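You operate a simulated robot arm through the tools that you are given. There is no shell and no other tool.

You are at the controls of a simulated robot arm. One attempt, no reset.

TASK
Load the yellow container under crane 5 into the teal ship, then park the crane, boom up.
Fine: the crane carries it into the empty middle cell; hoist up before the trolley moves; free the grab only once it has landed; parked = grab up, trolley at QUAY; leave crane 3.

The check looks at the end state, three seconds after you hand in, the way a careful person would. Anything else that was tipped, shoved, dropped, spilled or broken makes it a failure.

THE ROBOT
A 7-joint arm with a three-finger gripper, fixed in place. Base frame: the origin is at the foot of the arm, x ahead of it, y to its left, z up. Lengths are in mm, angles in degrees, forces in N, time in s.
Its first joint turns from -166.0 to 166.0 degrees. Payload 2.69 kg.
Tool frame: the origin (TCP) lies between the finger pads and is the grasp point; the fingertips stand 29 mm ahead of it; z points along the fingers, y is the line along which they close. Largest opening 120 mm; the body of the gripper starts 78 mm behind the TCP.
Orientation is that of the tool frame in the base frame, as a unit quaternion [x, y, z, w]. With the fingers straight down and closing along the base's y, the tool's x points along the base's -x, its y along +y and its z along -z.

THE INTERFACE
- The arm moves only by the tool play_rows. Its argument "rows" is text: rows parted by semicolons, each of 7 numbers parted by spaces: the finger opening in mm, from 0 to 120, then the shift along the tool's x, y, z in mm, then the turn, a rotation vector about the tool's x, y, z in degrees. In form: fingers x y z wx wy wz; .... A call has 1 to 20 rows; each row shifts and turns the commanded pose from where the row before left it, along the tool's axes as they then stand. Rows are played at 5 a second. More than 50 mm and 8.6 degrees between two rows, or a gripper value outside its range, and nothing of the call is played. A pose out of reach is approached as far as the arm can. The call stops where the force on the tool passes 40 N (or 10 N more than at its start, if that is more) or the arm is blocked; 0.2 s more then pass. The fingers move at their own pace and stop on an object; they squeeze with about 27 N. The grip force told is the motor's: it shows also when the fingers shut on nothing. Time passes only in rows, and 0.2 s behind the last, so rows that do not move let the fingers close. It gives the time, the measured TCP pose, the force on the tool (base axes), the opening and the grip force at its end, in the units of the frame above (readings bear some noise), with the torque about the TCP (base axes, N m) and any sound that the robot's microphone picked up.
- Cameras (640 x 400 px; columns grow to the right, rows downward): "scene" is fixed at [399.4, -649.8, 1574.1]; the picture's right is [1.00, 0.06, 0.00], its down [0.05, -0.91, -0.42] and it looks along [-0.02, 0.42, -0.91] (base axes); focal length 308 px, centre (320, 200). "wrist" rides on the gripper at [63, 0, -104] in the tool frame; the picture's right is [0.01, 1.00, 0.00], its down [-0.83, 0.00, -0.56] and it looks along [-0.56, 0.00, 0.83] (tool axes); focal length 275 px, centre (320, 200). There is no depth. A picture from a camera that has moved, and an enlarged one, comes with that camera's place and axes in the base frame and with its lens.
- grab_frame(camera): a new picture of that camera. It takes no simulated time.
- raise_lower(by): slides the trunk up (or, below 0, down) by that many mm; the arm rides with it, the base frame stays. It gives what a move gives, with no picture.
- inspect(camera, box): a new picture of the part [left, top, right, bottom] of that camera's present view, enlarged. It takes no simulated time.
- job_done(): hands the job in; it is judged then, once.

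Nothing tells you positions but the pictures and the camera data. Unless the task says otherwise, let go and move clear before handing in.

The tools are called after ">>>" as name(argument=value, ...) on one line, values as JSON. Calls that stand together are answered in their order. play_rows: Moves the arm, as the interface text tells. Its arguments: {"type":"object","properties":{"rows":{"type":"string"}},"required":["rows"]} The other tools are called the same way: raise_lower (by) slides the trunk up or down; grab_frame (camera) takes a picture; inspect (camera, box) takes an enlarged picture of a part of a camera's view; job_done () hands the job in.

At the start:

```text
time: 0.0
tool_pos: [251.1, -412.4, 1183.1]
tool_rot: [0.0, 1.0, 0.0, 0.0]
ft_force: [0.1, -0.3, 0.9]
moment: [-0.01, 0.0, -0.02]
gripper_width: 120.2
grasp_force: 0.1
trunk travel left (down, up): [-375.0, 211.0]
```

scene: 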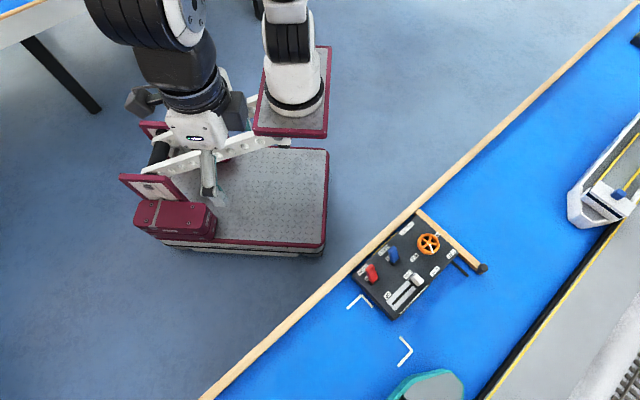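
wrist: 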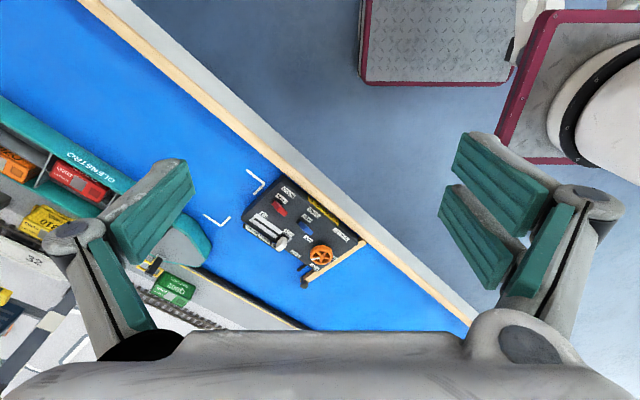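

I see a control box with levers and a handwheel on a blue quay/table edge, a teal ship and cranes lower left in the wrist view. I'll look closer before moving.

>>> inspect(camera="scene", box=[330, 190, 510, 330])

>>> inspect(camera="wrist", box=[200, 150, 400, 310])

>>> inspect(camera="wrist", box=[0, 80, 240, 380])

>>> inspect(camera="scene", box=[380, 100, 640, 400])

```text
2.86 times, centred on (420, 260) of scene
camera zoom: at [399.4, -649.8, 1574.1], right [1.0, 0.06, 0.0], down [0.05, -0.91, -0.42], along [-0.02, 0.42, -0.91], focal length 881 px, centre (34, 29)
```

zoom: 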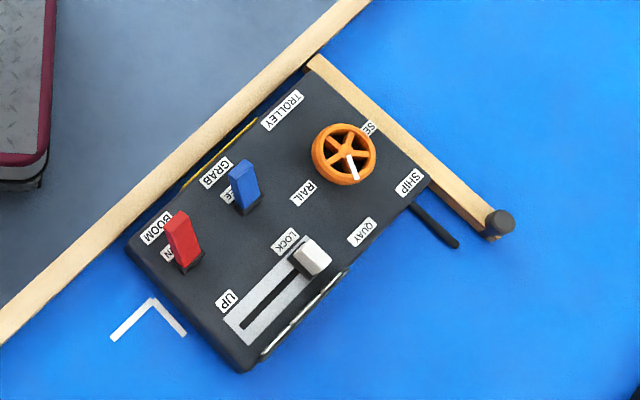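

```text
2.50 times, centred on (300, 230) of wrist
camera zoom: at [187.8, -413.3, 1288.1], right [-0.01, 1.0, 0.0], down [0.83, 0.0, 0.56], along [0.56, 0.0, -0.83], focal length 688 px, centre (370, 125)
```

zoom: 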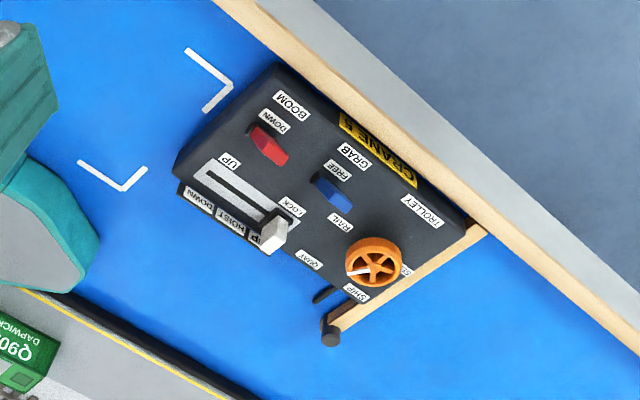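

```text
1.33 times, centred on (120, 230) of wrist
camera zoom: at [187.8, -413.3, 1288.1], right [-0.01, 1.0, 0.0], down [0.83, 0.0, 0.56], along [0.56, 0.0, -0.83], focal length 367 px, centre (587, 160)
```

zoom: 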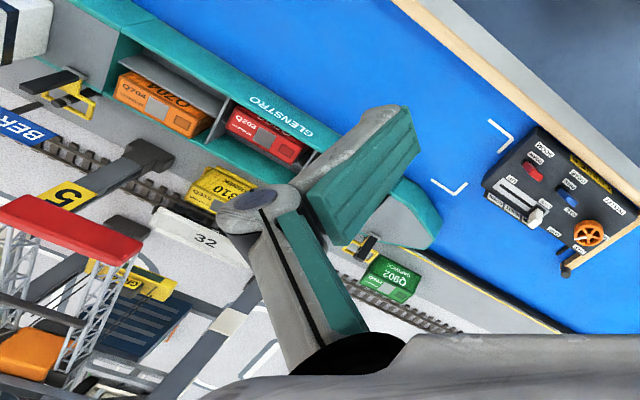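

```text
1.33 times, centred on (510, 250) of scene
camera zoom: at [399.4, -649.8, 1574.1], right [1.0, 0.06, 0.0], down [0.05, -0.91, -0.42], along [-0.02, 0.42, -0.91], focal length 411 px, centre (67, 133)
```

zoom: 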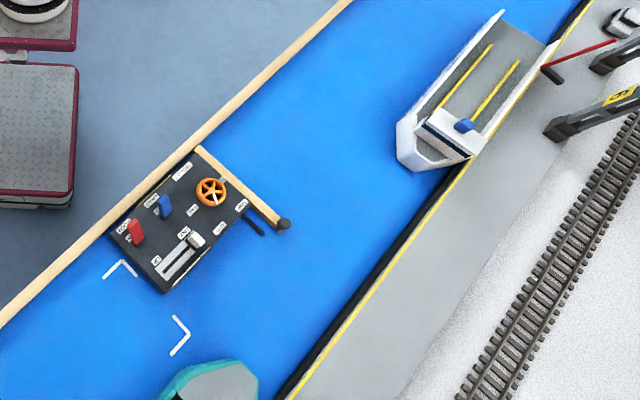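

The box (BOOM, GRAB, TROLLEY wheel, HOIST slider) is about at x≈600, y≈-460, z≈810, and crane 5 is further off toward -y. I'll move in above the box for a clear look at the labels.

>>> play_rows(rows="120 -38 -8 27 0 0 0; 120 -38 -8 27 0 0 0; 120 -38 -8 27 0 0 0; 120 -38 -8 27 0 0 0; 120 -38 -8 27 0 0 0; 120 -38 -8 27 0 0 0; 120 0 0 0 0 0 0; 120 0 0 0 0 0 0")

>>> grab_frame(camera="wrist")

>>> grab_frame(camera="scene")

```text
time: 1.8
tool_pos: [481.4, -460.2, 1019.1]
tool_rot: [-0.001, 1.0, 0.0, 0.001]
ft_force: [0.7, -0.4, -0.4]
moment: [-0.01, 0.01, -0.01]
gripper_width: 120.0
grasp_force: 0.1
trunk travel left (down, up): [-375.0, 211.0]
```

```text
taken
camera wrist: at [417.8, -461.1, 1124.8], right [-0.01, 1.0, 0.0], down [0.83, 0.0, 0.56], along [0.56, 0.0, -0.83], focal length 275 px, centre (320, 200)
```

wrist: 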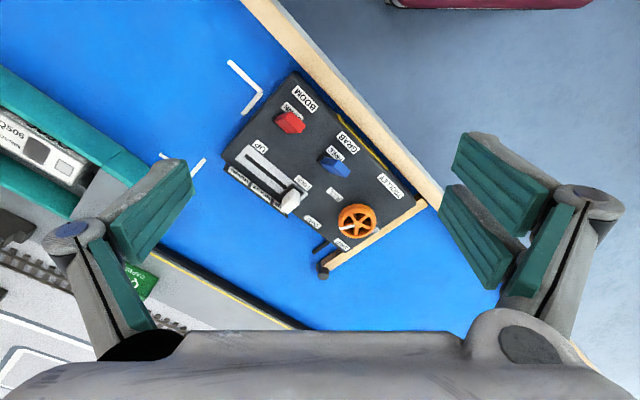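

```text
taken
```

scene: 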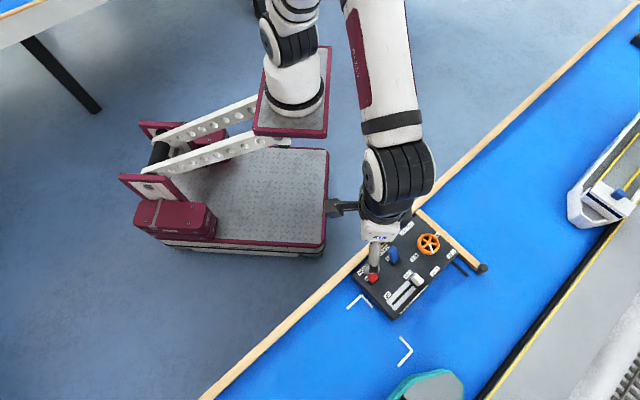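

The wrist view shows the box centered. I'll enlarge it.

>>> inspect(camera="wrist", box=[210, 60, 430, 290])

>>> inspect(camera="wrist", box=[210, 70, 330, 220])

>>> inspect(camera="wrist", box=[290, 100, 430, 280])

```text
1.74 times, centred on (320, 175) of wrist
camera zoom: at [417.8, -461.1, 1124.8], right [-0.01, 1.0, 0.0], down [0.83, 0.0, 0.56], along [0.56, 0.0, -0.83], focal length 479 px, centre (320, 244)
```

zoom: 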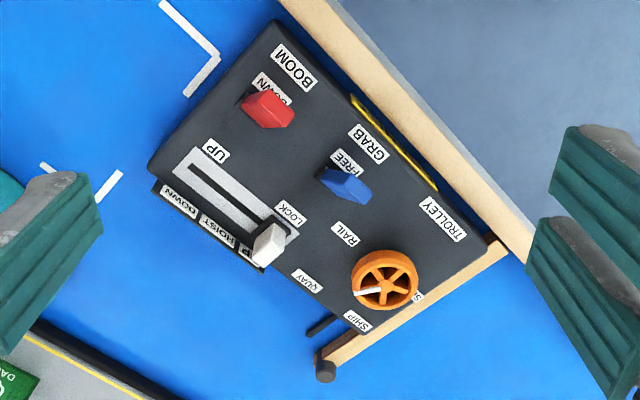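

```text
2.67 times, centred on (270, 145) of wrist
camera zoom: at [417.8, -461.1, 1124.8], right [-0.01, 1.0, 0.0], down [0.83, 0.0, 0.56], along [0.56, 0.0, -0.83], focal length 734 px, centre (453, 347)
```

zoom: 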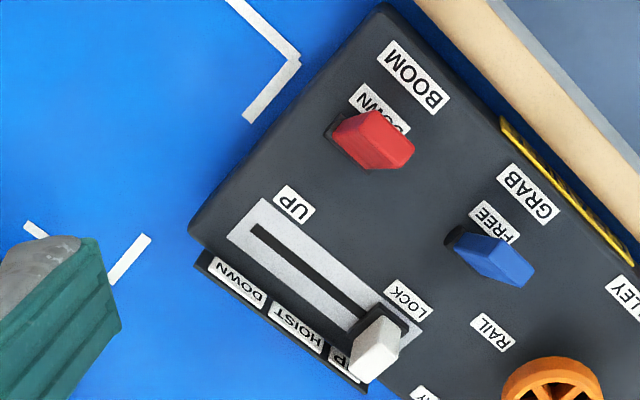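

```text
2.22 times, centred on (360, 190) of wrist
camera zoom: at [417.8, -461.1, 1124.8], right [-0.01, 1.0, 0.0], down [0.83, 0.0, 0.56], along [0.56, 0.0, -0.83], focal length 612 px, centre (231, 222)
```

zoom: 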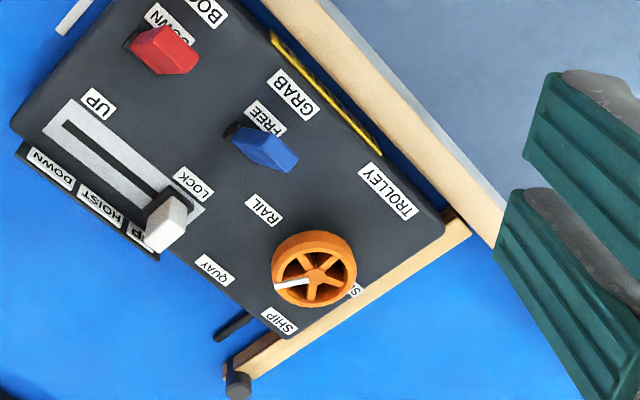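

The BOOM lever leans to DOWN, GRAB to FREE, HOIST knob at UP; the trolley wheel has RAIL/QUAY/SHIP/SEA around it. Next I turn the wrist camera toward crane 5 to see the trolley, containers and ship.

>>> play_rows(rows="120 0 0 -10 0 0 8; 120 0 0 -10 0 0 8; 120 0 0 -10 0 0 8; 120 0 0 -10 0 0 8; 120 0 0 -10 0 0 8; 120 0 0 -10 0 0 8; 120 0 0 -10 0 0 8; 120 0 0 -10 0 0 8; 120 0 0 -10 0 0 8; 120 0 0 -10 0 0 8; 120 0 0 0 0 -8 0; 120 0 0 0 0 -8 0; 120 0 0 0 0 -8 0; 120 0 0 0 0 0 0; 120 0 0 0 0 0 0")

>>> grab_frame(camera="wrist")

```text
time: 5.0
tool_pos: [479.0, -460.1, 1123.0]
tool_rot: [0.629, 0.749, -0.134, 0.159]
ft_force: [-0.6, 0.0, 0.4]
moment: [-0.02, 0.0, -0.01]
gripper_width: 120.0
grasp_force: 0.1
trunk travel left (down, up): [-375.0, 211.0]
```

```text
taken
camera wrist: at [461.8, -361.8, 1191.6], right [0.98, 0.18, 0.0], down [0.1, -0.52, 0.85], along [0.15, -0.83, -0.53], focal length 275 px, centre (320, 200)
```

wrist: 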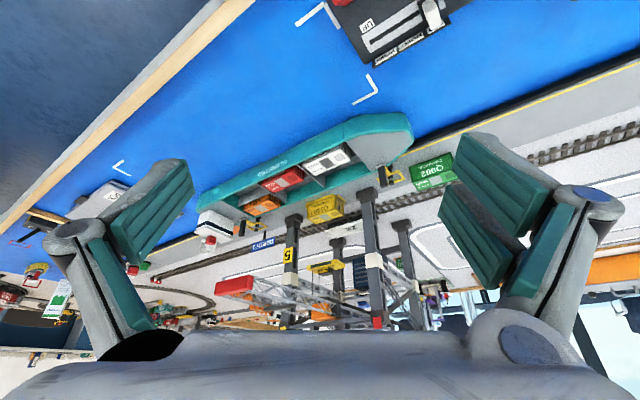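

The view is upside-down, but crane 5, the teal ship and the yellow container on the quay are in sight. I'll enlarge that.

>>> inspect(camera="wrist", box=[190, 100, 450, 330])

>>> inspect(camera="wrist", box=[200, 170, 440, 330])

>>> inspect(camera="wrist", box=[230, 130, 370, 230])

```text
1.74 times, centred on (320, 215) of wrist
camera zoom: at [461.8, -361.8, 1191.6], right [0.98, 0.18, 0.0], down [0.1, -0.52, 0.85], along [0.15, -0.83, -0.53], focal length 479 px, centre (320, 174)
```

zoom: 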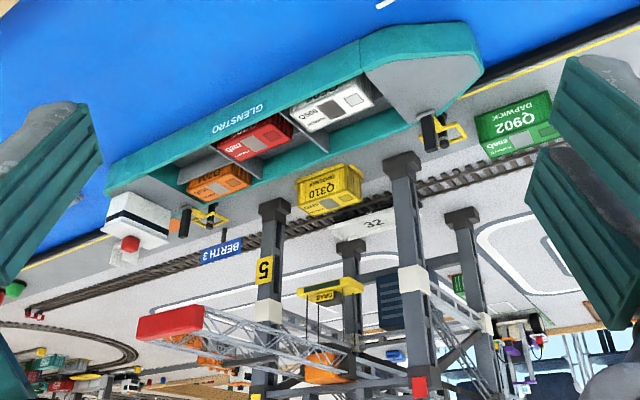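

```text
2.50 times, centred on (320, 250) of wrist
camera zoom: at [461.8, -361.8, 1191.6], right [0.98, 0.18, 0.0], down [0.1, -0.52, 0.85], along [0.15, -0.83, -0.53], focal length 688 px, centre (320, 75)
```

zoom: 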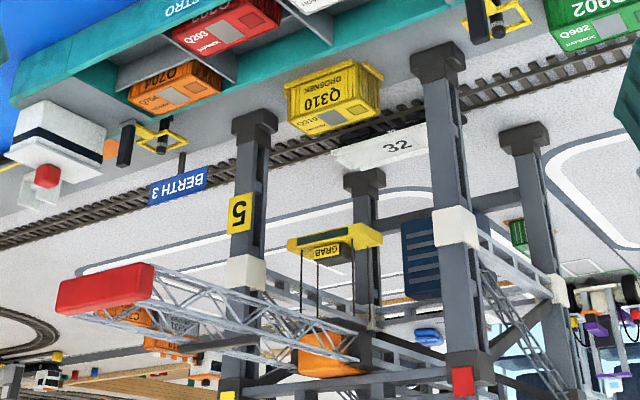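

```text
4.00 times, centred on (300, 180) of wrist
camera zoom: at [461.8, -361.8, 1191.6], right [0.98, 0.18, 0.0], down [0.1, -0.52, 0.85], along [0.15, -0.83, -0.53], focal length 1101 px, centre (400, 280)
```

zoom: 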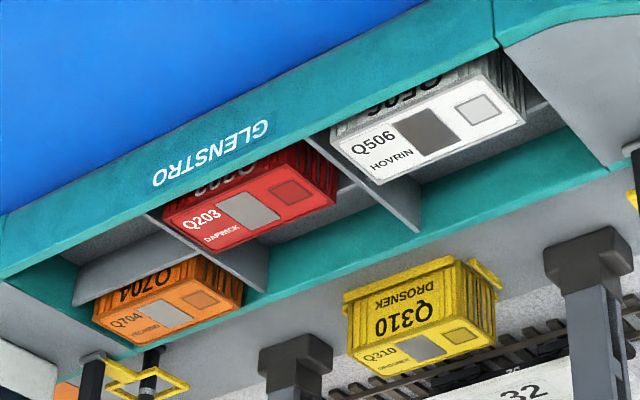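

The yellow Q310 stands on the quay under crane 5, and the boom is out horizontally at about z≈1070. I'll go higher and closer (staying clear of the boom) to see the trolley and ship cells from above.

>>> play_rows(rows="120 -38 -13 -16 0 2.4 0; 120 -38 -13 -16 0 2.4 0; 120 -38 -13 -16 0 2.4 0; 120 -38 -13 -16 0 2.4 0; 120 -38 -13 -16 0 2.4 0; 120 0 0 0 0 0 0; 120 0 0 0 0 0 0")

>>> grab_frame(camera="wrist")

>>> inspect(camera="wrist", box=[200, 100, 440, 330])

```text
time: 6.6
tool_pos: [443.6, -620.9, 1259.0]
tool_rot: [0.64, 0.761, -0.067, 0.08]
ft_force: [0.4, 0.4, 0.0]
moment: [-0.01, 0.01, -0.01]
gripper_width: 119.9
grasp_force: 0.0
trunk travel left (down, up): [-375.0, 211.0]
```

```text
taken
camera wrist: at [428.6, -539.7, 1347.7], right [0.98, 0.18, 0.0], down [0.13, -0.69, 0.72], along [0.13, -0.7, -0.7], focal length 275 px, centre (320, 200)
```

wrist: 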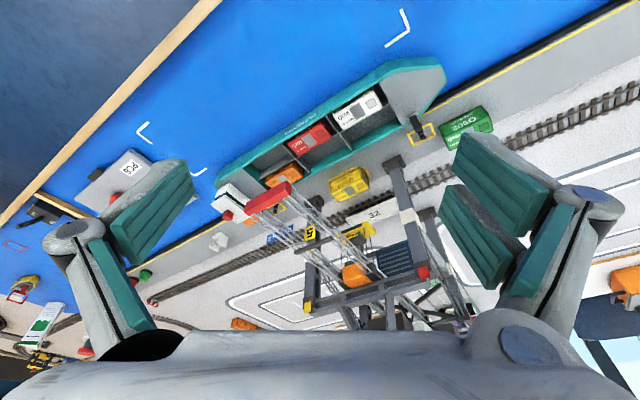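

```text
1.74 times, centred on (320, 215) of wrist
camera zoom: at [428.6, -539.7, 1347.7], right [0.98, 0.18, 0.0], down [0.13, -0.69, 0.72], along [0.13, -0.7, -0.7], focal length 479 px, centre (320, 174)
```

zoom: 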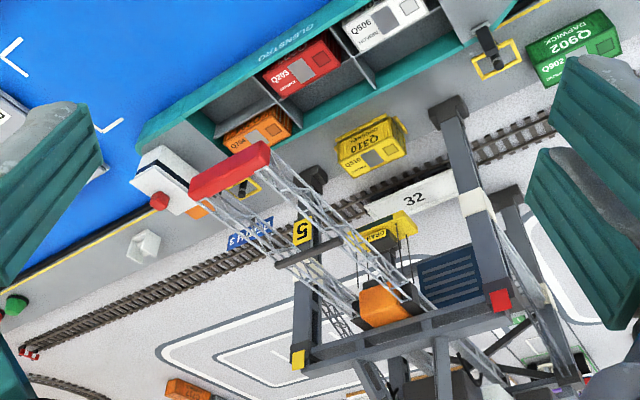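

Closer zoom on the ship cells and the trolley.

>>> inspect(camera="wrist", box=[230, 70, 410, 210])

>>> inspect(camera="wrist", box=[290, 190, 430, 310])

>>> inspect(camera="wrist", box=[0, 120, 240, 330])

```text
2.86 times, centred on (320, 140) of wrist
camera zoom: at [428.6, -539.7, 1347.7], right [0.98, 0.18, 0.0], down [0.13, -0.69, 0.72], along [0.13, -0.7, -0.7], focal length 786 px, centre (320, 371)
```

zoom: 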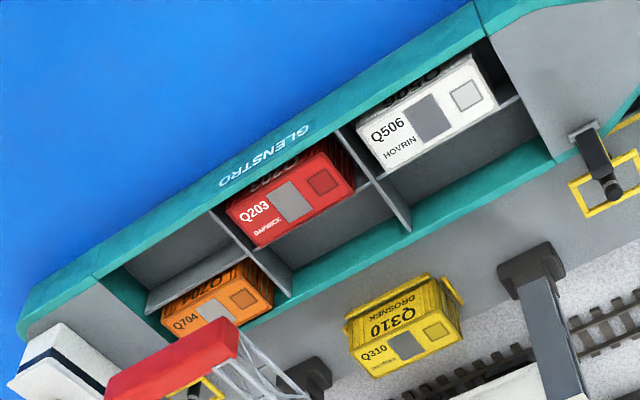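

```text
3.33 times, centred on (360, 250) of wrist
camera zoom: at [428.6, -539.7, 1347.7], right [0.98, 0.18, 0.0], down [0.13, -0.69, 0.72], along [0.13, -0.7, -0.7], focal length 918 px, centre (187, 33)
```

zoom: 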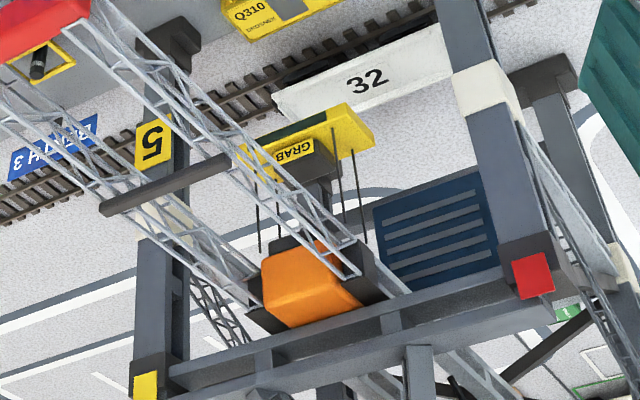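

```text
1.90 times, centred on (120, 225) of wrist
camera zoom: at [428.6, -539.7, 1347.7], right [0.98, 0.18, 0.0], down [0.13, -0.69, 0.72], along [0.13, -0.7, -0.7], focal length 524 px, centre (701, 152)
```

zoom: 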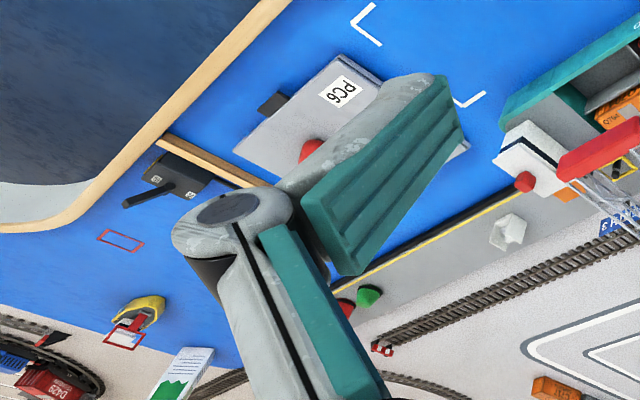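

Ship cells: quay-side row has orange, then an empty middle cell in line with crane 5's boom. The panel lies flat at z≈787, rotated 45°; I'll go back over it with the tool aligned to the panel and the camera facing the crane.

>>> play_rows(rows="120 0 0 0 0 6 0; 120 0 0 0 0 6 0; 120 0 0 0 0 0 -7; 120 0 0 0 0 0 -7; 120 0 0 0 0 0 -7; 120 0 0 0 0 0 -7; 120 0 0 0 0 0 -7; 120 15.5 24.9 33.7 0 0 0; 120 15.5 24.9 33.7 0 0 0; 120 15.5 24.9 33.7 0 0 0; 120 15.5 24.9 33.7 0 0 0; 120 15.5 24.9 33.7 0 0 0; 120 15.5 24.9 33.7 0 0 0; 120 15.5 24.9 33.7 0 0 0; 120 15.5 24.9 33.7 0 0 0; 120 15.5 24.9 33.7 0 0 0; 120 0 0 0 0 0 0; 120 0 0 0 0 0 0")

>>> grab_frame(camera="wrist")

>>> inspect(camera="wrist", box=[200, 80, 440, 280])

```text
time: 10.4
tool_pos: [508.6, -398.7, 931.1]
tool_rot: [0.382, 0.923, -0.043, 0.028]
ft_force: [0.3, -0.8, 0.8]
moment: [-0.04, 0.0, 0.01]
gripper_width: 119.8
grasp_force: 0.1
out of reach, approached as far as the arm can: row 2
trunk travel left (down, up): [-375.0, 211.0]
```

```text
taken
camera wrist: at [461.3, -345.1, 1029.9], right [0.7, 0.71, -0.06], down [0.58, -0.52, 0.62], along [0.41, -0.47, -0.78], focal length 275 px, centre (320, 200)
```

wrist: 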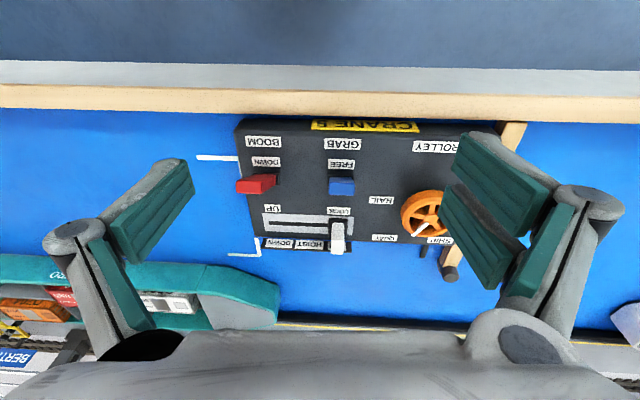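

```text
2.00 times, centred on (320, 180) of wrist
camera zoom: at [461.3, -345.1, 1029.9], right [0.7, 0.71, -0.06], down [0.58, -0.52, 0.62], along [0.41, -0.47, -0.78], focal length 551 px, centre (320, 240)
```

zoom: 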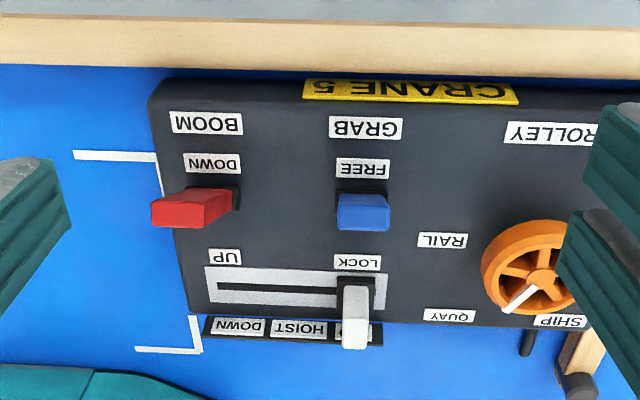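

The panel is labelled CRANE 5. I'll correct a small tilt that a clipped row left, shift so the wheel is not hidden by the finger, and take close views.

>>> play_rows(rows="120 0 10 0 -1.1 1.6 0; 120 0 10 0 -1.1 1.6 0; 120 0 10 0 -1.1 1.64 0; 120 0 10 0 0 0 0; 120 0 0 0 0 0 0; 120 0 0 0 0 0 0")

>>> grab_frame(camera="wrist")

>>> inspect(camera="wrist", box=[180, 100, 300, 200])

>>> inspect(camera="wrist", box=[290, 120, 430, 260])

```text
time: 11.8
tool_pos: [534.3, -368.5, 930.6]
tool_rot: [0.382, 0.924, -0.001, 0.0]
ft_force: [-0.7, -0.3, -0.5]
moment: [-0.02, 0.0, 0.0]
gripper_width: 120.3
grasp_force: 0.0
trunk travel left (down, up): [-375.0, 211.0]
```

```text
taken
camera wrist: at [490.3, -325.3, 1034.8], right [0.7, 0.71, 0.0], down [0.59, -0.58, 0.56], along [0.39, -0.39, -0.83], focal length 275 px, centre (320, 200)
```

wrist: 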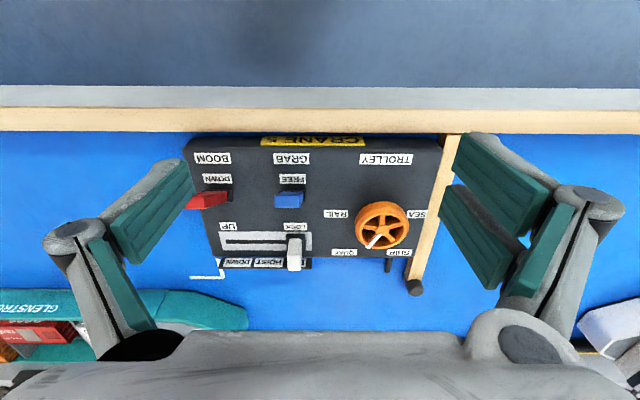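

```text
4.00 times, centred on (240, 150) of wrist
camera zoom: at [490.3, -325.3, 1034.8], right [0.7, 0.71, 0.0], down [0.59, -0.58, 0.56], along [0.39, -0.39, -0.83], focal length 1101 px, centre (640, 400)
```

zoom: 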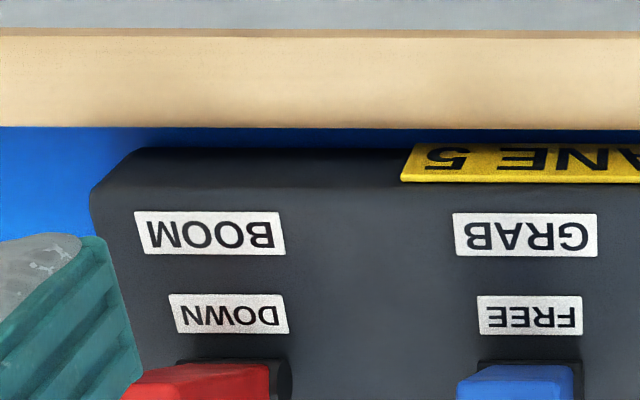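

```text
2.86 times, centred on (360, 190) of wrist
camera zoom: at [490.3, -325.3, 1034.8], right [0.7, 0.71, 0.0], down [0.59, -0.58, 0.56], along [0.39, -0.39, -0.83], focal length 786 px, centre (206, 229)
```

zoom: 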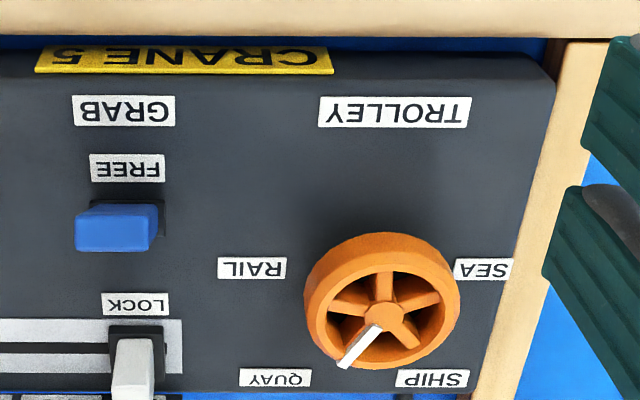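

Now the picture is square to the panel: pointer points at QUAY, boom DOWN, grab FREE, hoist UP — and Q310 is under the crane at QUAY. I'll zoom in on the slider and levers to get their positions.

>>> inspect(camera="wrist", box=[200, 210, 330, 280])

>>> inspect(camera="wrist", box=[180, 160, 320, 230])

>>> inspect(camera="wrist", box=[340, 180, 440, 290])

>>> inspect(camera="scene", box=[345, 205, 495, 325])

```text
4.92 times, centred on (265, 245) of wrist
camera zoom: at [490.3, -325.3, 1034.8], right [0.7, 0.71, 0.0], down [0.59, -0.58, 0.56], along [0.39, -0.39, -0.83], focal length 1355 px, centre (591, -22)
```

zoom: 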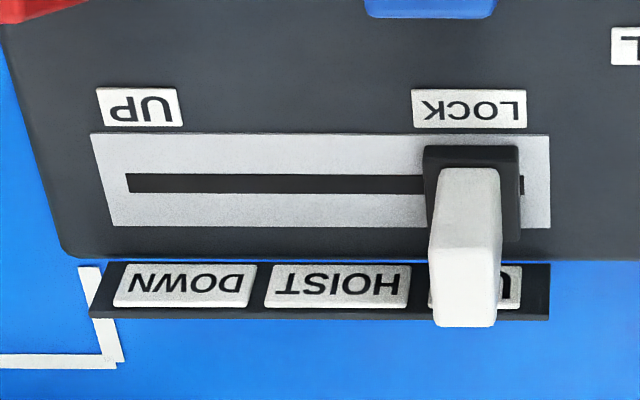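

```text
4.57 times, centred on (250, 195) of wrist
camera zoom: at [490.3, -325.3, 1034.8], right [0.7, 0.71, 0.0], down [0.59, -0.58, 0.56], along [0.39, -0.39, -0.83], focal length 1258 px, centre (640, 223)
```

zoom: 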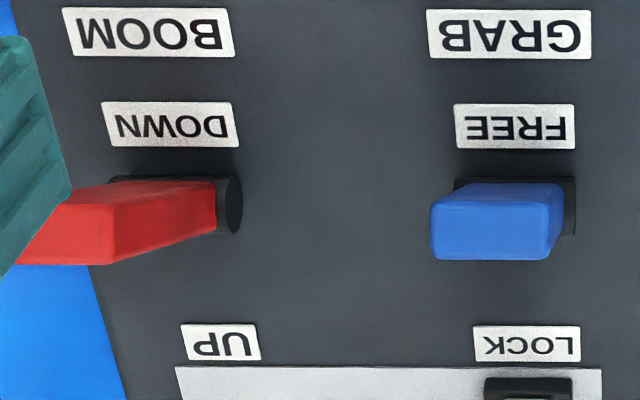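

```text
3.64 times, centred on (390, 235) of wrist
camera zoom: at [490.3, -325.3, 1034.8], right [0.7, 0.71, 0.0], down [0.59, -0.58, 0.56], along [0.39, -0.39, -0.83], focal length 1001 px, centre (66, 73)
```

zoom: 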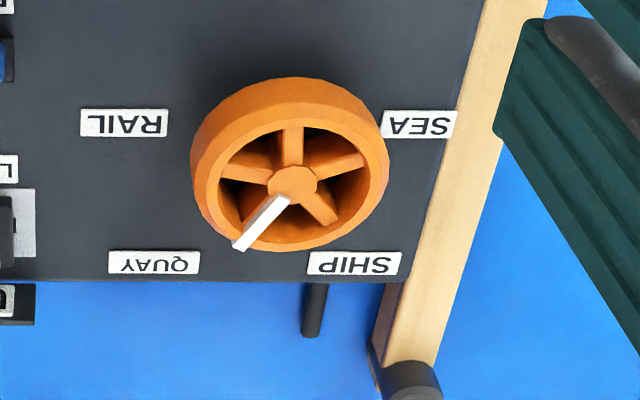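

```text
3.33 times, centred on (420, 265) of scene
camera zoom: at [399.4, -649.8, 1574.1], right [1.0, 0.06, 0.0], down [0.05, -0.91, -0.42], along [-0.02, 0.42, -0.91], focal length 1028 px, centre (-13, -17)
```

zoom: 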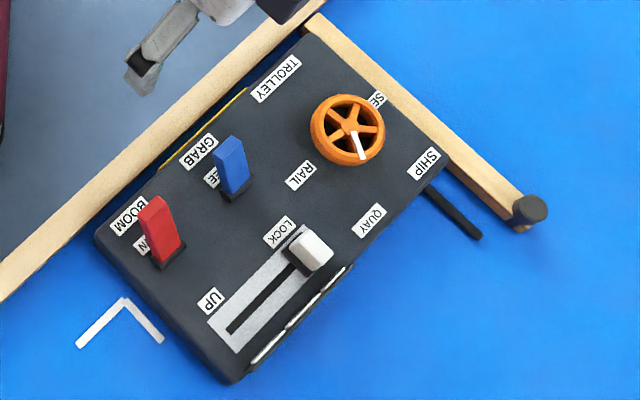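

From two views I get: slider knob at about x≈627, y≈-503, panel top z≈796; levers 50 mm tall; wheel centre about x≈659, y≈-407. I'll hover over the hoist knob with fingers partly closed and check alignment.

>>> play_rows(rows="100 -40 -7.3 0 0 0 0; 70 -40 -7.3 0 0 0 0; 36 -40 -7.3 0 0 0 0; 36 -40.6 -7.3 0 0 0 0; 36 0 0 25 0 0 0; 36 0 0 25 0 0 0; 36 0 0 0 0 0 0; 36 0 0 0 0 0 0")

>>> grab_frame(camera="wrist")

>>> inspect(camera="scene", box=[345, 205, 495, 325])

```text
time: 13.6
tool_pos: [628.9, -503.0, 880.7]
tool_rot: [0.383, 0.924, -0.002, 0.001]
ft_force: [-0.8, 0.3, 0.2]
moment: [0.0, 0.01, 0.01]
gripper_width: 36.0
grasp_force: 0.1
trunk travel left (down, up): [-375.0, 211.0]
```

```text
taken
camera wrist: at [583.2, -459.5, 985.7], right [0.7, 0.71, 0.0], down [0.59, -0.58, 0.56], along [0.39, -0.39, -0.83], focal length 275 px, centre (320, 200)
```

wrist: 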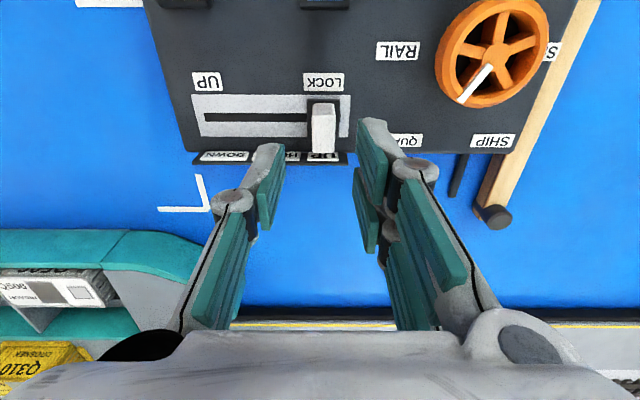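

```text
3.33 times, centred on (420, 265) of scene
camera zoom: at [399.4, -649.8, 1574.1], right [1.0, 0.06, 0.0], down [0.05, -0.91, -0.42], along [-0.02, 0.42, -0.91], focal length 1028 px, centre (-13, -17)
```

zoom: 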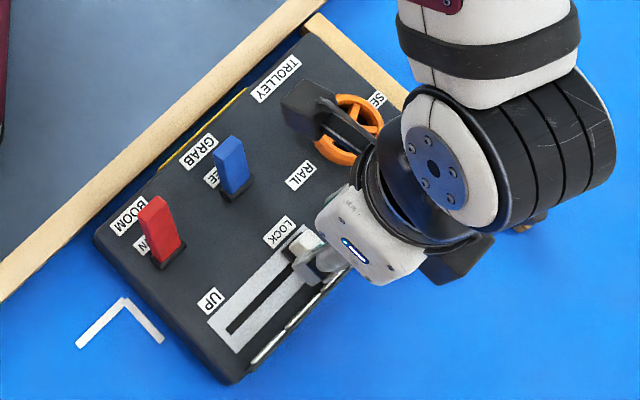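

Fingers straddle the white hoist knob. Descend to just above the panel.

>>> play_rows(rows="36 3 0 20 0 0 0; 36 0 0 15 0 0 0; 36 0 0 9 0 0 0; 36 0 0 4 0 0 0; 36 0 0 0 0 0 0")

>>> grab_frame(camera="wrist")

>>> inspect(camera="wrist", box=[240, 60, 420, 200])

```text
time: 14.8
tool_pos: [625.9, -501.1, 833.1]
tool_rot: [0.383, 0.924, -0.001, 0.0]
ft_force: [0.7, 1.0, -0.6]
moment: [-0.01, -0.04, -0.03]
gripper_width: 36.0
grasp_force: 0.1
trunk travel left (down, up): [-375.0, 211.0]
```

```text
taken
camera wrist: at [580.9, -457.8, 937.1], right [0.7, 0.71, 0.0], down [0.59, -0.58, 0.56], along [0.39, -0.39, -0.83], focal length 275 px, centre (320, 200)
```

wrist: 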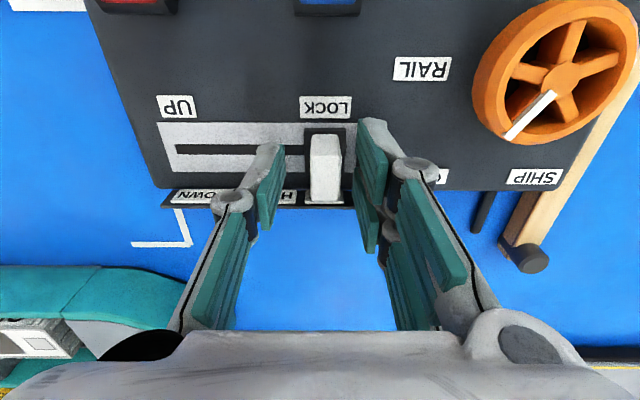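

```text
2.86 times, centred on (330, 130) of wrist
camera zoom: at [580.9, -457.8, 937.1], right [0.7, 0.71, 0.0], down [0.59, -0.58, 0.56], along [0.39, -0.39, -0.83], focal length 786 px, centre (291, 400)
```

zoom: 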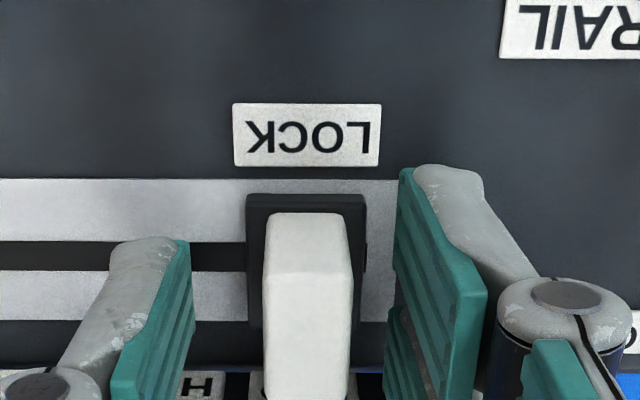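

Knob is between the fingers, clear of the panel. Now I push it toward DOWN (tool -y), watching the force.

>>> play_rows(rows="36 0 -8 0 0 0 0; 36 0 -8 0 0 0 0; 36 0 -8 0 0 0 0; 36 0 -8 0 0 0 0; 36 0 -8 0 0 0 0; 36 0 -8 0 0 0 0; 36 0 -8 0 0 0 0; 36 0 0 0 0 0 0")

>>> grab_frame(camera="wrist")

```text
time: 16.6
tool_pos: [585.7, -541.7, 832.2]
tool_rot: [0.383, 0.924, -0.001, 0.001]
ft_force: [-0.4, 0.2, 0.3]
moment: [0.04, 0.03, 0.0]
gripper_width: 36.3
grasp_force: 0.8
trunk travel left (down, up): [-375.0, 211.0]
```

```text
taken
camera wrist: at [541.4, -497.7, 937.1], right [0.7, 0.71, 0.0], down [0.59, -0.58, 0.56], along [0.39, -0.39, -0.83], focal length 275 px, centre (320, 200)
```

wrist: 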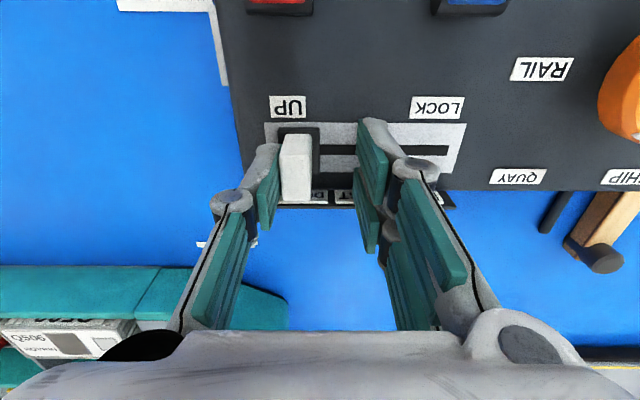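

The knob went over to the DOWN end. I lift away and turn the camera to crane 5 to see whether the grab has come down on the yellow container.

>>> play_rows(rows="36 0 0 -30 0 0 0; 36 0 0 -40 0 0 0; 36 0 0 -40 0 0 7; 36 0 0 -40 0 0 7; 36 0 0 -40 0 0 7; 36 0 0 -40 0 0 7; 36 0 0 -20 0 0 7; 36 0 0 0 0 -7 0; 36 0 0 0 0 -7 0; 36 0 0 0 0 -7 0; 36 0 0 0 0 0 0; 36 0 0 0 0 0 0")

>>> grab_frame(camera="wrist")

```text
time: 19.2
tool_pos: [584.8, -539.8, 1084.1]
tool_rot: [0.631, 0.754, -0.119, 0.14]
ft_force: [0.2, 0.1, -0.3]
moment: [0.0, 0.02, 0.01]
gripper_width: 36.2
grasp_force: 0.1
trunk travel left (down, up): [-375.0, 211.0]
```

```text
taken
camera wrist: at [569.1, -445.5, 1158.8], right [0.98, 0.18, 0.0], down [0.1, -0.56, 0.82], along [0.14, -0.81, -0.57], focal length 275 px, centre (320, 200)
```

wrist: 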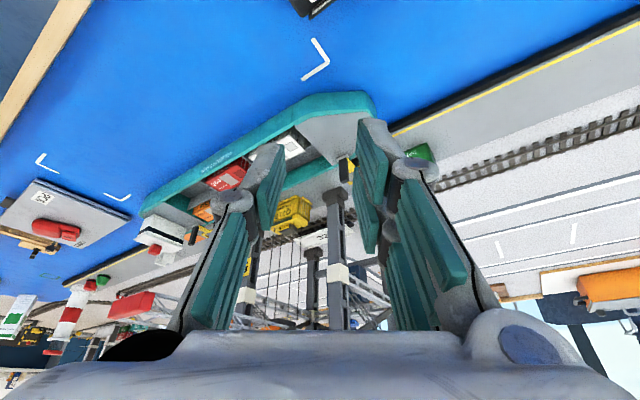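

The spreader seems to be down. I open the fingers and shift for a clear view.

>>> play_rows(rows="120 0 -40 0 0 0 0; 120 0 -40 0 0 0 0; 120 0 0 0 0 0 0; 120 0 0 0 0 0 0")

>>> inspect(camera="wrist", box=[230, 130, 430, 330])

>>> inspect(camera="wrist", box=[270, 170, 370, 250])

```text
time: 20.2
tool_pos: [506.6, -555.5, 1084.5]
tool_rot: [0.631, 0.754, -0.119, 0.14]
ft_force: [-0.4, 0.3, 0.2]
moment: [0.05, -0.02, -0.01]
gripper_width: 120.1
grasp_force: 0.1
trunk travel left (down, up): [-375.0, 211.0]
```

```text
2.00 times, centred on (330, 230) of wrist
camera zoom: at [489.6, -461.2, 1158.5], right [0.98, 0.18, 0.0], down [0.1, -0.56, 0.82], along [0.14, -0.81, -0.57], focal length 551 px, centre (300, 140)
```

zoom: 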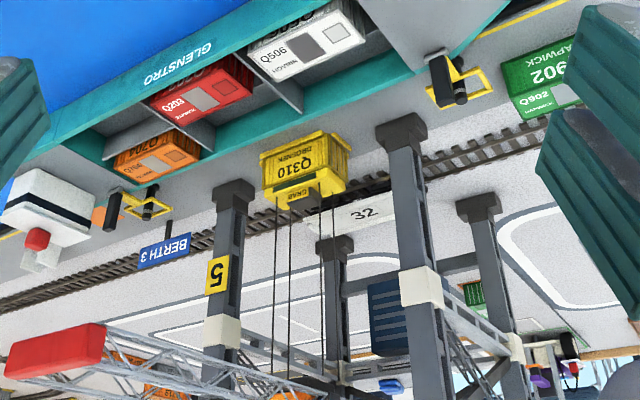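

```text
5.00 times, centred on (320, 210) of wrist
camera zoom: at [489.6, -461.2, 1158.5], right [0.98, 0.18, 0.0], down [0.1, -0.56, 0.82], along [0.14, -0.81, -0.57], focal length 1376 px, centre (320, 150)
```

zoom: 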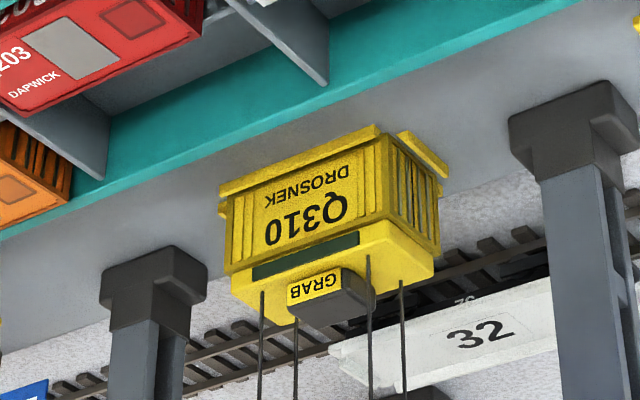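

The grab has landed squarely on Q310. Now to lock it: go back to the panel-aligned pose, fingers closed, above the near side of the blue GRAB lever.

>>> play_rows(rows="120 0 0 0 0 7 0; 90 0 0 0 0 7 0; 60 0 0 0 0 7 0; 30 0 0 0 0 0 -7; 0 0 0 0 0 0 -7; 0 0 0 0 0 0 -7; 0 0 0 0 0 0 -7; 0 0 0 0 0 0 -7; 0 13.2 20.6 30.75 0 0 0; 0 13.2 20.6 30.75 0 0 0; 0 13.2 20.6 30.75 0 0 0; 0 13.2 20.6 30.75 0 0 0; 0 13.2 20.6 30.75 0 0 0; 0 13.2 20.6 30.75 0 0 0; 0 0 0 0 0 0 0; 0 0 0 0 0 0 0")

>>> grab_frame(camera="wrist")

>>> inspect(camera="scene", box=[345, 205, 495, 325])

```text
time: 23.6
tool_pos: [539.4, -411.6, 898.7]
tool_rot: [0.382, 0.924, -0.001, 0.0]
ft_force: [0.2, -0.5, 0.0]
moment: [-0.01, 0.03, 0.0]
gripper_width: 0.1
grasp_force: 26.9
trunk travel left (down, up): [-375.0, 211.0]
```

```text
taken
camera wrist: at [494.8, -368.7, 1002.9], right [0.7, 0.71, 0.0], down [0.59, -0.58, 0.56], along [0.39, -0.39, -0.83], focal length 275 px, centre (320, 200)
```

wrist: 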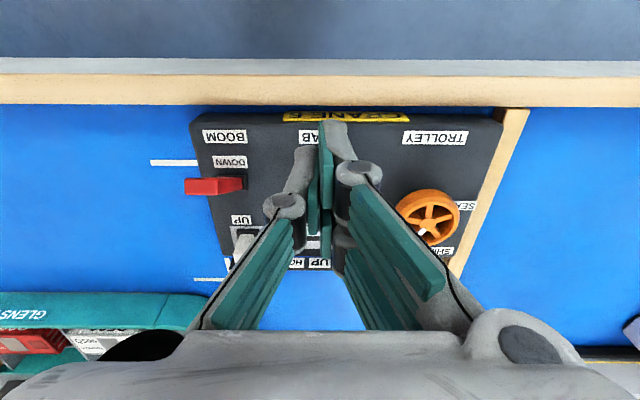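

```text
3.33 times, centred on (420, 265) of scene
camera zoom: at [399.4, -649.8, 1574.1], right [1.0, 0.06, 0.0], down [0.05, -0.91, -0.42], along [-0.02, 0.42, -0.91], focal length 1028 px, centre (-13, -17)
```

zoom: 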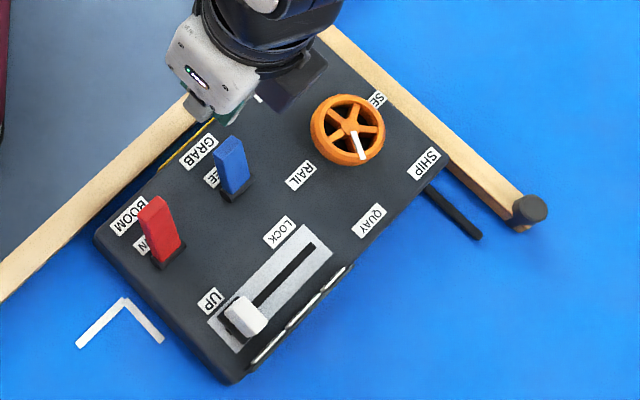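

The blue lever is right ahead of the closed fingertips; slider is at DOWN. Lower to lever height and push it toward LOCK.

>>> play_rows(rows="0 0 1 20 0 0 0; 0 0 0 20 0 0 0; 0 -8 0 0 0 0 0; 0 -8 0 0 0 0 0; 0 -8 0 0 0 0 0; 0 -8 0 0 0 0 0; 0 -8 0 0 0 0 0; 0 -8 0 0 0 0 0; 0 -8 0 0 0 0 0; 0 0 0 0 0 0 0")

>>> inspect(camera="scene", box=[345, 205, 495, 325])

>>> grab_frame(camera="wrist")

```text
time: 25.6
tool_pos: [570.4, -442.6, 857.3]
tool_rot: [0.383, 0.924, 0.004, -0.008]
ft_force: [-10.4, 12.5, 21.1]
moment: [0.09, -0.05, 0.09]
gripper_width: 0.0
grasp_force: 26.9
trunk travel left (down, up): [-375.0, 211.0]
stopped in row 9: the force on the tool passed its limit at 47 N (the readings are from after the stop); the commanded pose is now the measured one
```

```text
3.33 times, centred on (420, 265) of scene
camera zoom: at [399.4, -649.8, 1574.1], right [1.0, 0.06, 0.0], down [0.05, -0.91, -0.42], along [-0.02, 0.42, -0.91], focal length 1028 px, centre (-13, -17)
```

zoom: 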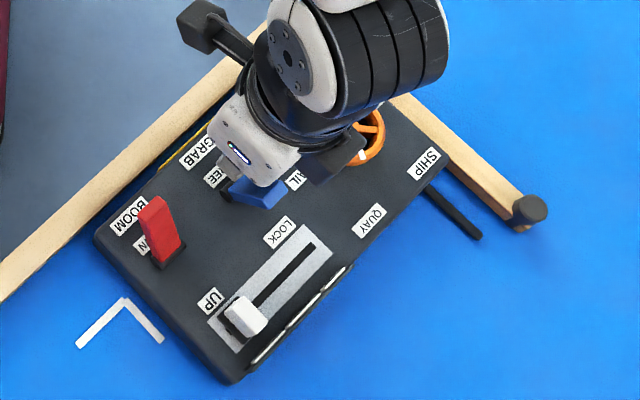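

```text
taken
camera wrist: at [526.9, -400.4, 963.5], right [0.7, 0.71, 0.0], down [0.6, -0.59, 0.54], along [0.39, -0.38, -0.84], focal length 275 px, centre (320, 200)
```

wrist: 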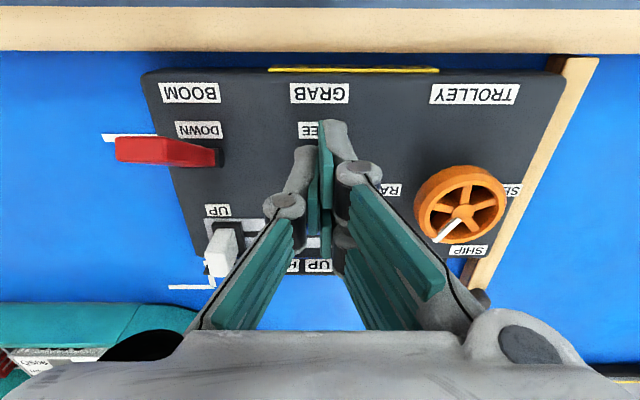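

The blue lever is now over on the LOCK side and hit its stop; the box hasn't shifted. I back off, lift, and check.

>>> play_rows(rows="0 5 0 0 0 0 0; 0 3 0 -20 0 0 0; 0 0 0 -30 0 0 0; 0 0 0 -20 0 0 0; 36 0 0 0 0 0 0; 36 0 0 0 0 0 0")

>>> inspect(camera="scene", box=[345, 205, 495, 325])

>>> grab_frame(camera="wrist")

```text
time: 27.0
tool_pos: [567.7, -438.9, 928.3]
tool_rot: [0.382, 0.924, 0.003, -0.007]
ft_force: [-0.2, 0.2, 0.6]
moment: [0.03, 0.0, 0.01]
gripper_width: 35.8
grasp_force: 0.1
trunk travel left (down, up): [-375.0, 211.0]
```

```text
3.33 times, centred on (420, 265) of scene
camera zoom: at [399.4, -649.8, 1574.1], right [1.0, 0.06, 0.0], down [0.05, -0.91, -0.42], along [-0.02, 0.42, -0.91], focal length 1028 px, centre (-13, -17)
```

zoom: 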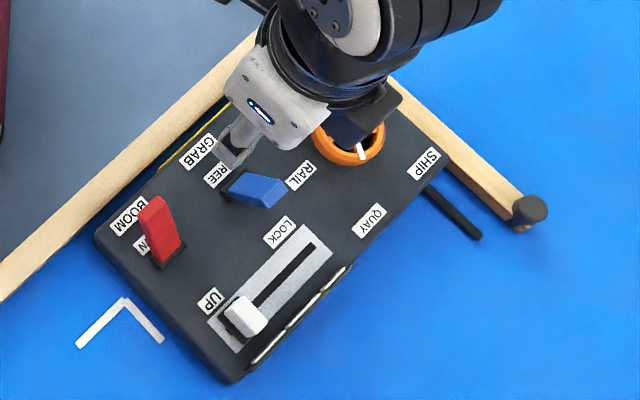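

```text
taken
camera wrist: at [523.1, -397.0, 1033.2], right [0.7, 0.71, 0.0], down [0.6, -0.59, 0.54], along [0.39, -0.38, -0.84], focal length 275 px, centre (320, 200)
```

wrist: 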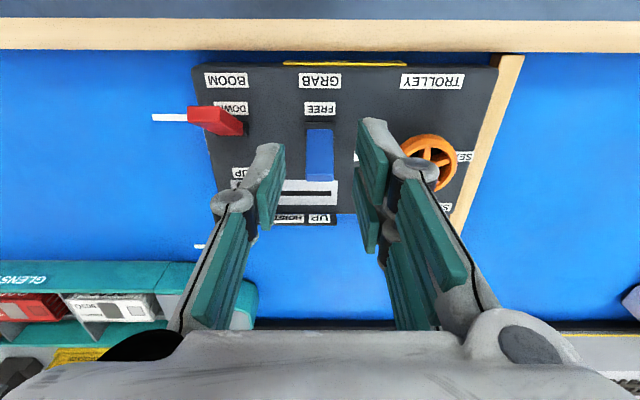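

Lever is at LOCK. Next, hoist up: move over the knob at its DOWN end, straddle it, and push toward UP.

>>> play_rows(rows="36 -28.4 -22.7 0 0 -0.88 0; 36 -28.4 -22.7 0 0 0 0; 36 -28.4 -22.7 0 0 0 0; 36 0 0 25 0 0 0; 36 0 0 20 0 0 0; 36 0 0 0 0 0 0; 36 0 0 0 0 0 0")

>>> grab_frame(camera="wrist")

```text
time: 28.6
tool_pos: [577.9, -548.4, 879.8]
tool_rot: [0.383, 0.924, 0.001, 0.001]
ft_force: [1.3, -0.5, 0.8]
moment: [0.02, -0.03, -0.01]
gripper_width: 35.9
grasp_force: 0.1
trunk travel left (down, up): [-375.0, 211.0]
```

```text
taken
camera wrist: at [533.6, -504.9, 984.5], right [0.7, 0.71, 0.0], down [0.59, -0.59, 0.56], along [0.4, -0.39, -0.83], focal length 275 px, centre (320, 200)
```

wrist: 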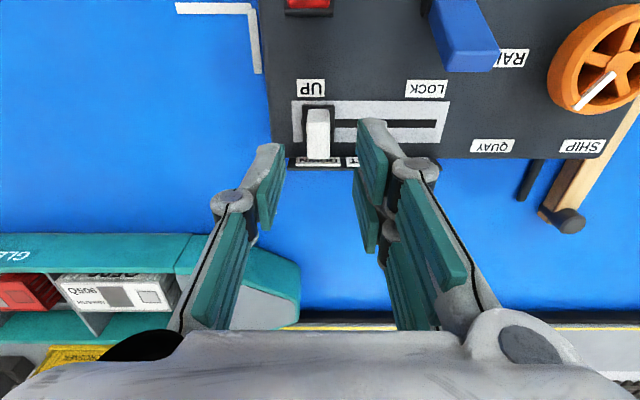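

Aligned over the knob. Descend and push it to UP.

>>> play_rows(rows="36 0 0 20 0 0 0; 36 0 0 15 0 0 0; 36 0 0 9 0 0 0; 36 0 0 3 0 0 0; 36 0 8 0 0 0 0; 36 0 8 0 0 0 0; 36 0 8 0 0 0 0; 36 0 8 0 0 0 0; 36 0 8 0 0 0 0; 36 0 8 0 0 0 0; 36 0 8 0 0 0 0; 36 0 0 0 0 0 0")

>>> grab_frame(camera="wrist")

```text
time: 31.2
tool_pos: [620.0, -507.4, 833.2]
tool_rot: [0.383, 0.924, 0.0, 0.0]
ft_force: [0.4, -1.1, 0.0]
moment: [0.01, 0.0, 0.0]
gripper_width: 36.0
grasp_force: 0.1
trunk travel left (down, up): [-375.0, 211.0]
```

```text
taken
camera wrist: at [575.1, -464.2, 938.3], right [0.7, 0.71, 0.0], down [0.59, -0.58, 0.56], along [0.4, -0.39, -0.83], focal length 275 px, centre (320, 200)
```

wrist: 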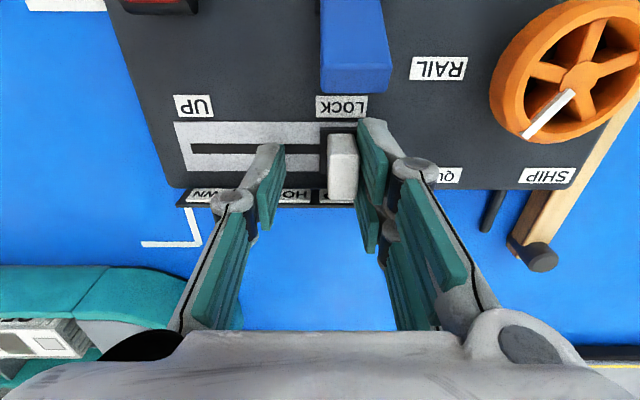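

Knob at UP. Lift and look at the crane to confirm the container came up with the grab.

>>> play_rows(rows="36 0 0 -30 0 0 0; 36 0 0 -44 0 0 0; 60 0 0 -44 0 0 7; 90 0 0 -44 0 0 7; 120 0 0 -44 0 0 7; 120 0 0 -44 0 0 7; 120 0 0 0 0 0 7; 120 -9 -40 0 0 -7 0; 120 -9 -40 0 0 -7 0; 120 -9 -40 0 0 -7 0; 120 0 0 0 0 0 0; 120 0 0 0 0 0 0")

>>> grab_frame(camera="wrist")

>>> inspect(camera="wrist", box=[230, 130, 430, 330])

```text
time: 33.8
tool_pos: [506.9, -556.3, 1087.1]
tool_rot: [0.632, 0.753, -0.117, 0.139]
ft_force: [-1.5, -0.3, 0.6]
moment: [0.0, 0.02, 0.01]
gripper_width: 119.8
grasp_force: 0.0
trunk travel left (down, up): [-375.0, 211.0]
```

```text
taken
camera wrist: at [489.6, -462.0, 1162.6], right [0.98, 0.18, 0.0], down [0.1, -0.57, 0.82], along [0.14, -0.8, -0.58], focal length 275 px, centre (320, 200)
```

wrist: 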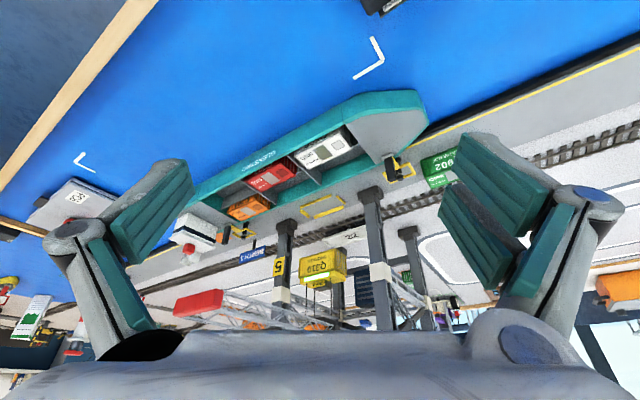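

```text
2.00 times, centred on (330, 230) of wrist
camera zoom: at [489.6, -462.0, 1162.6], right [0.98, 0.18, 0.0], down [0.1, -0.57, 0.82], along [0.14, -0.8, -0.58], focal length 551 px, centre (300, 140)
```

zoom: 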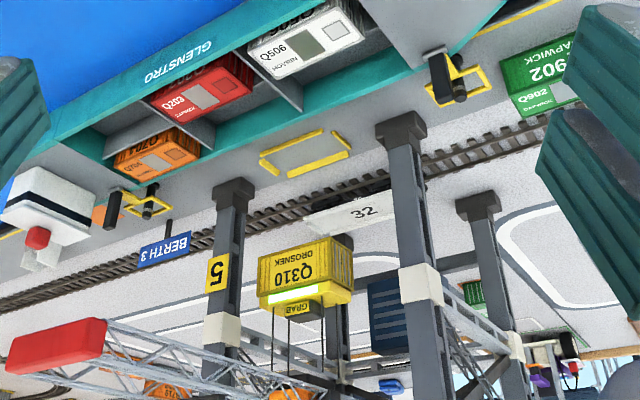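

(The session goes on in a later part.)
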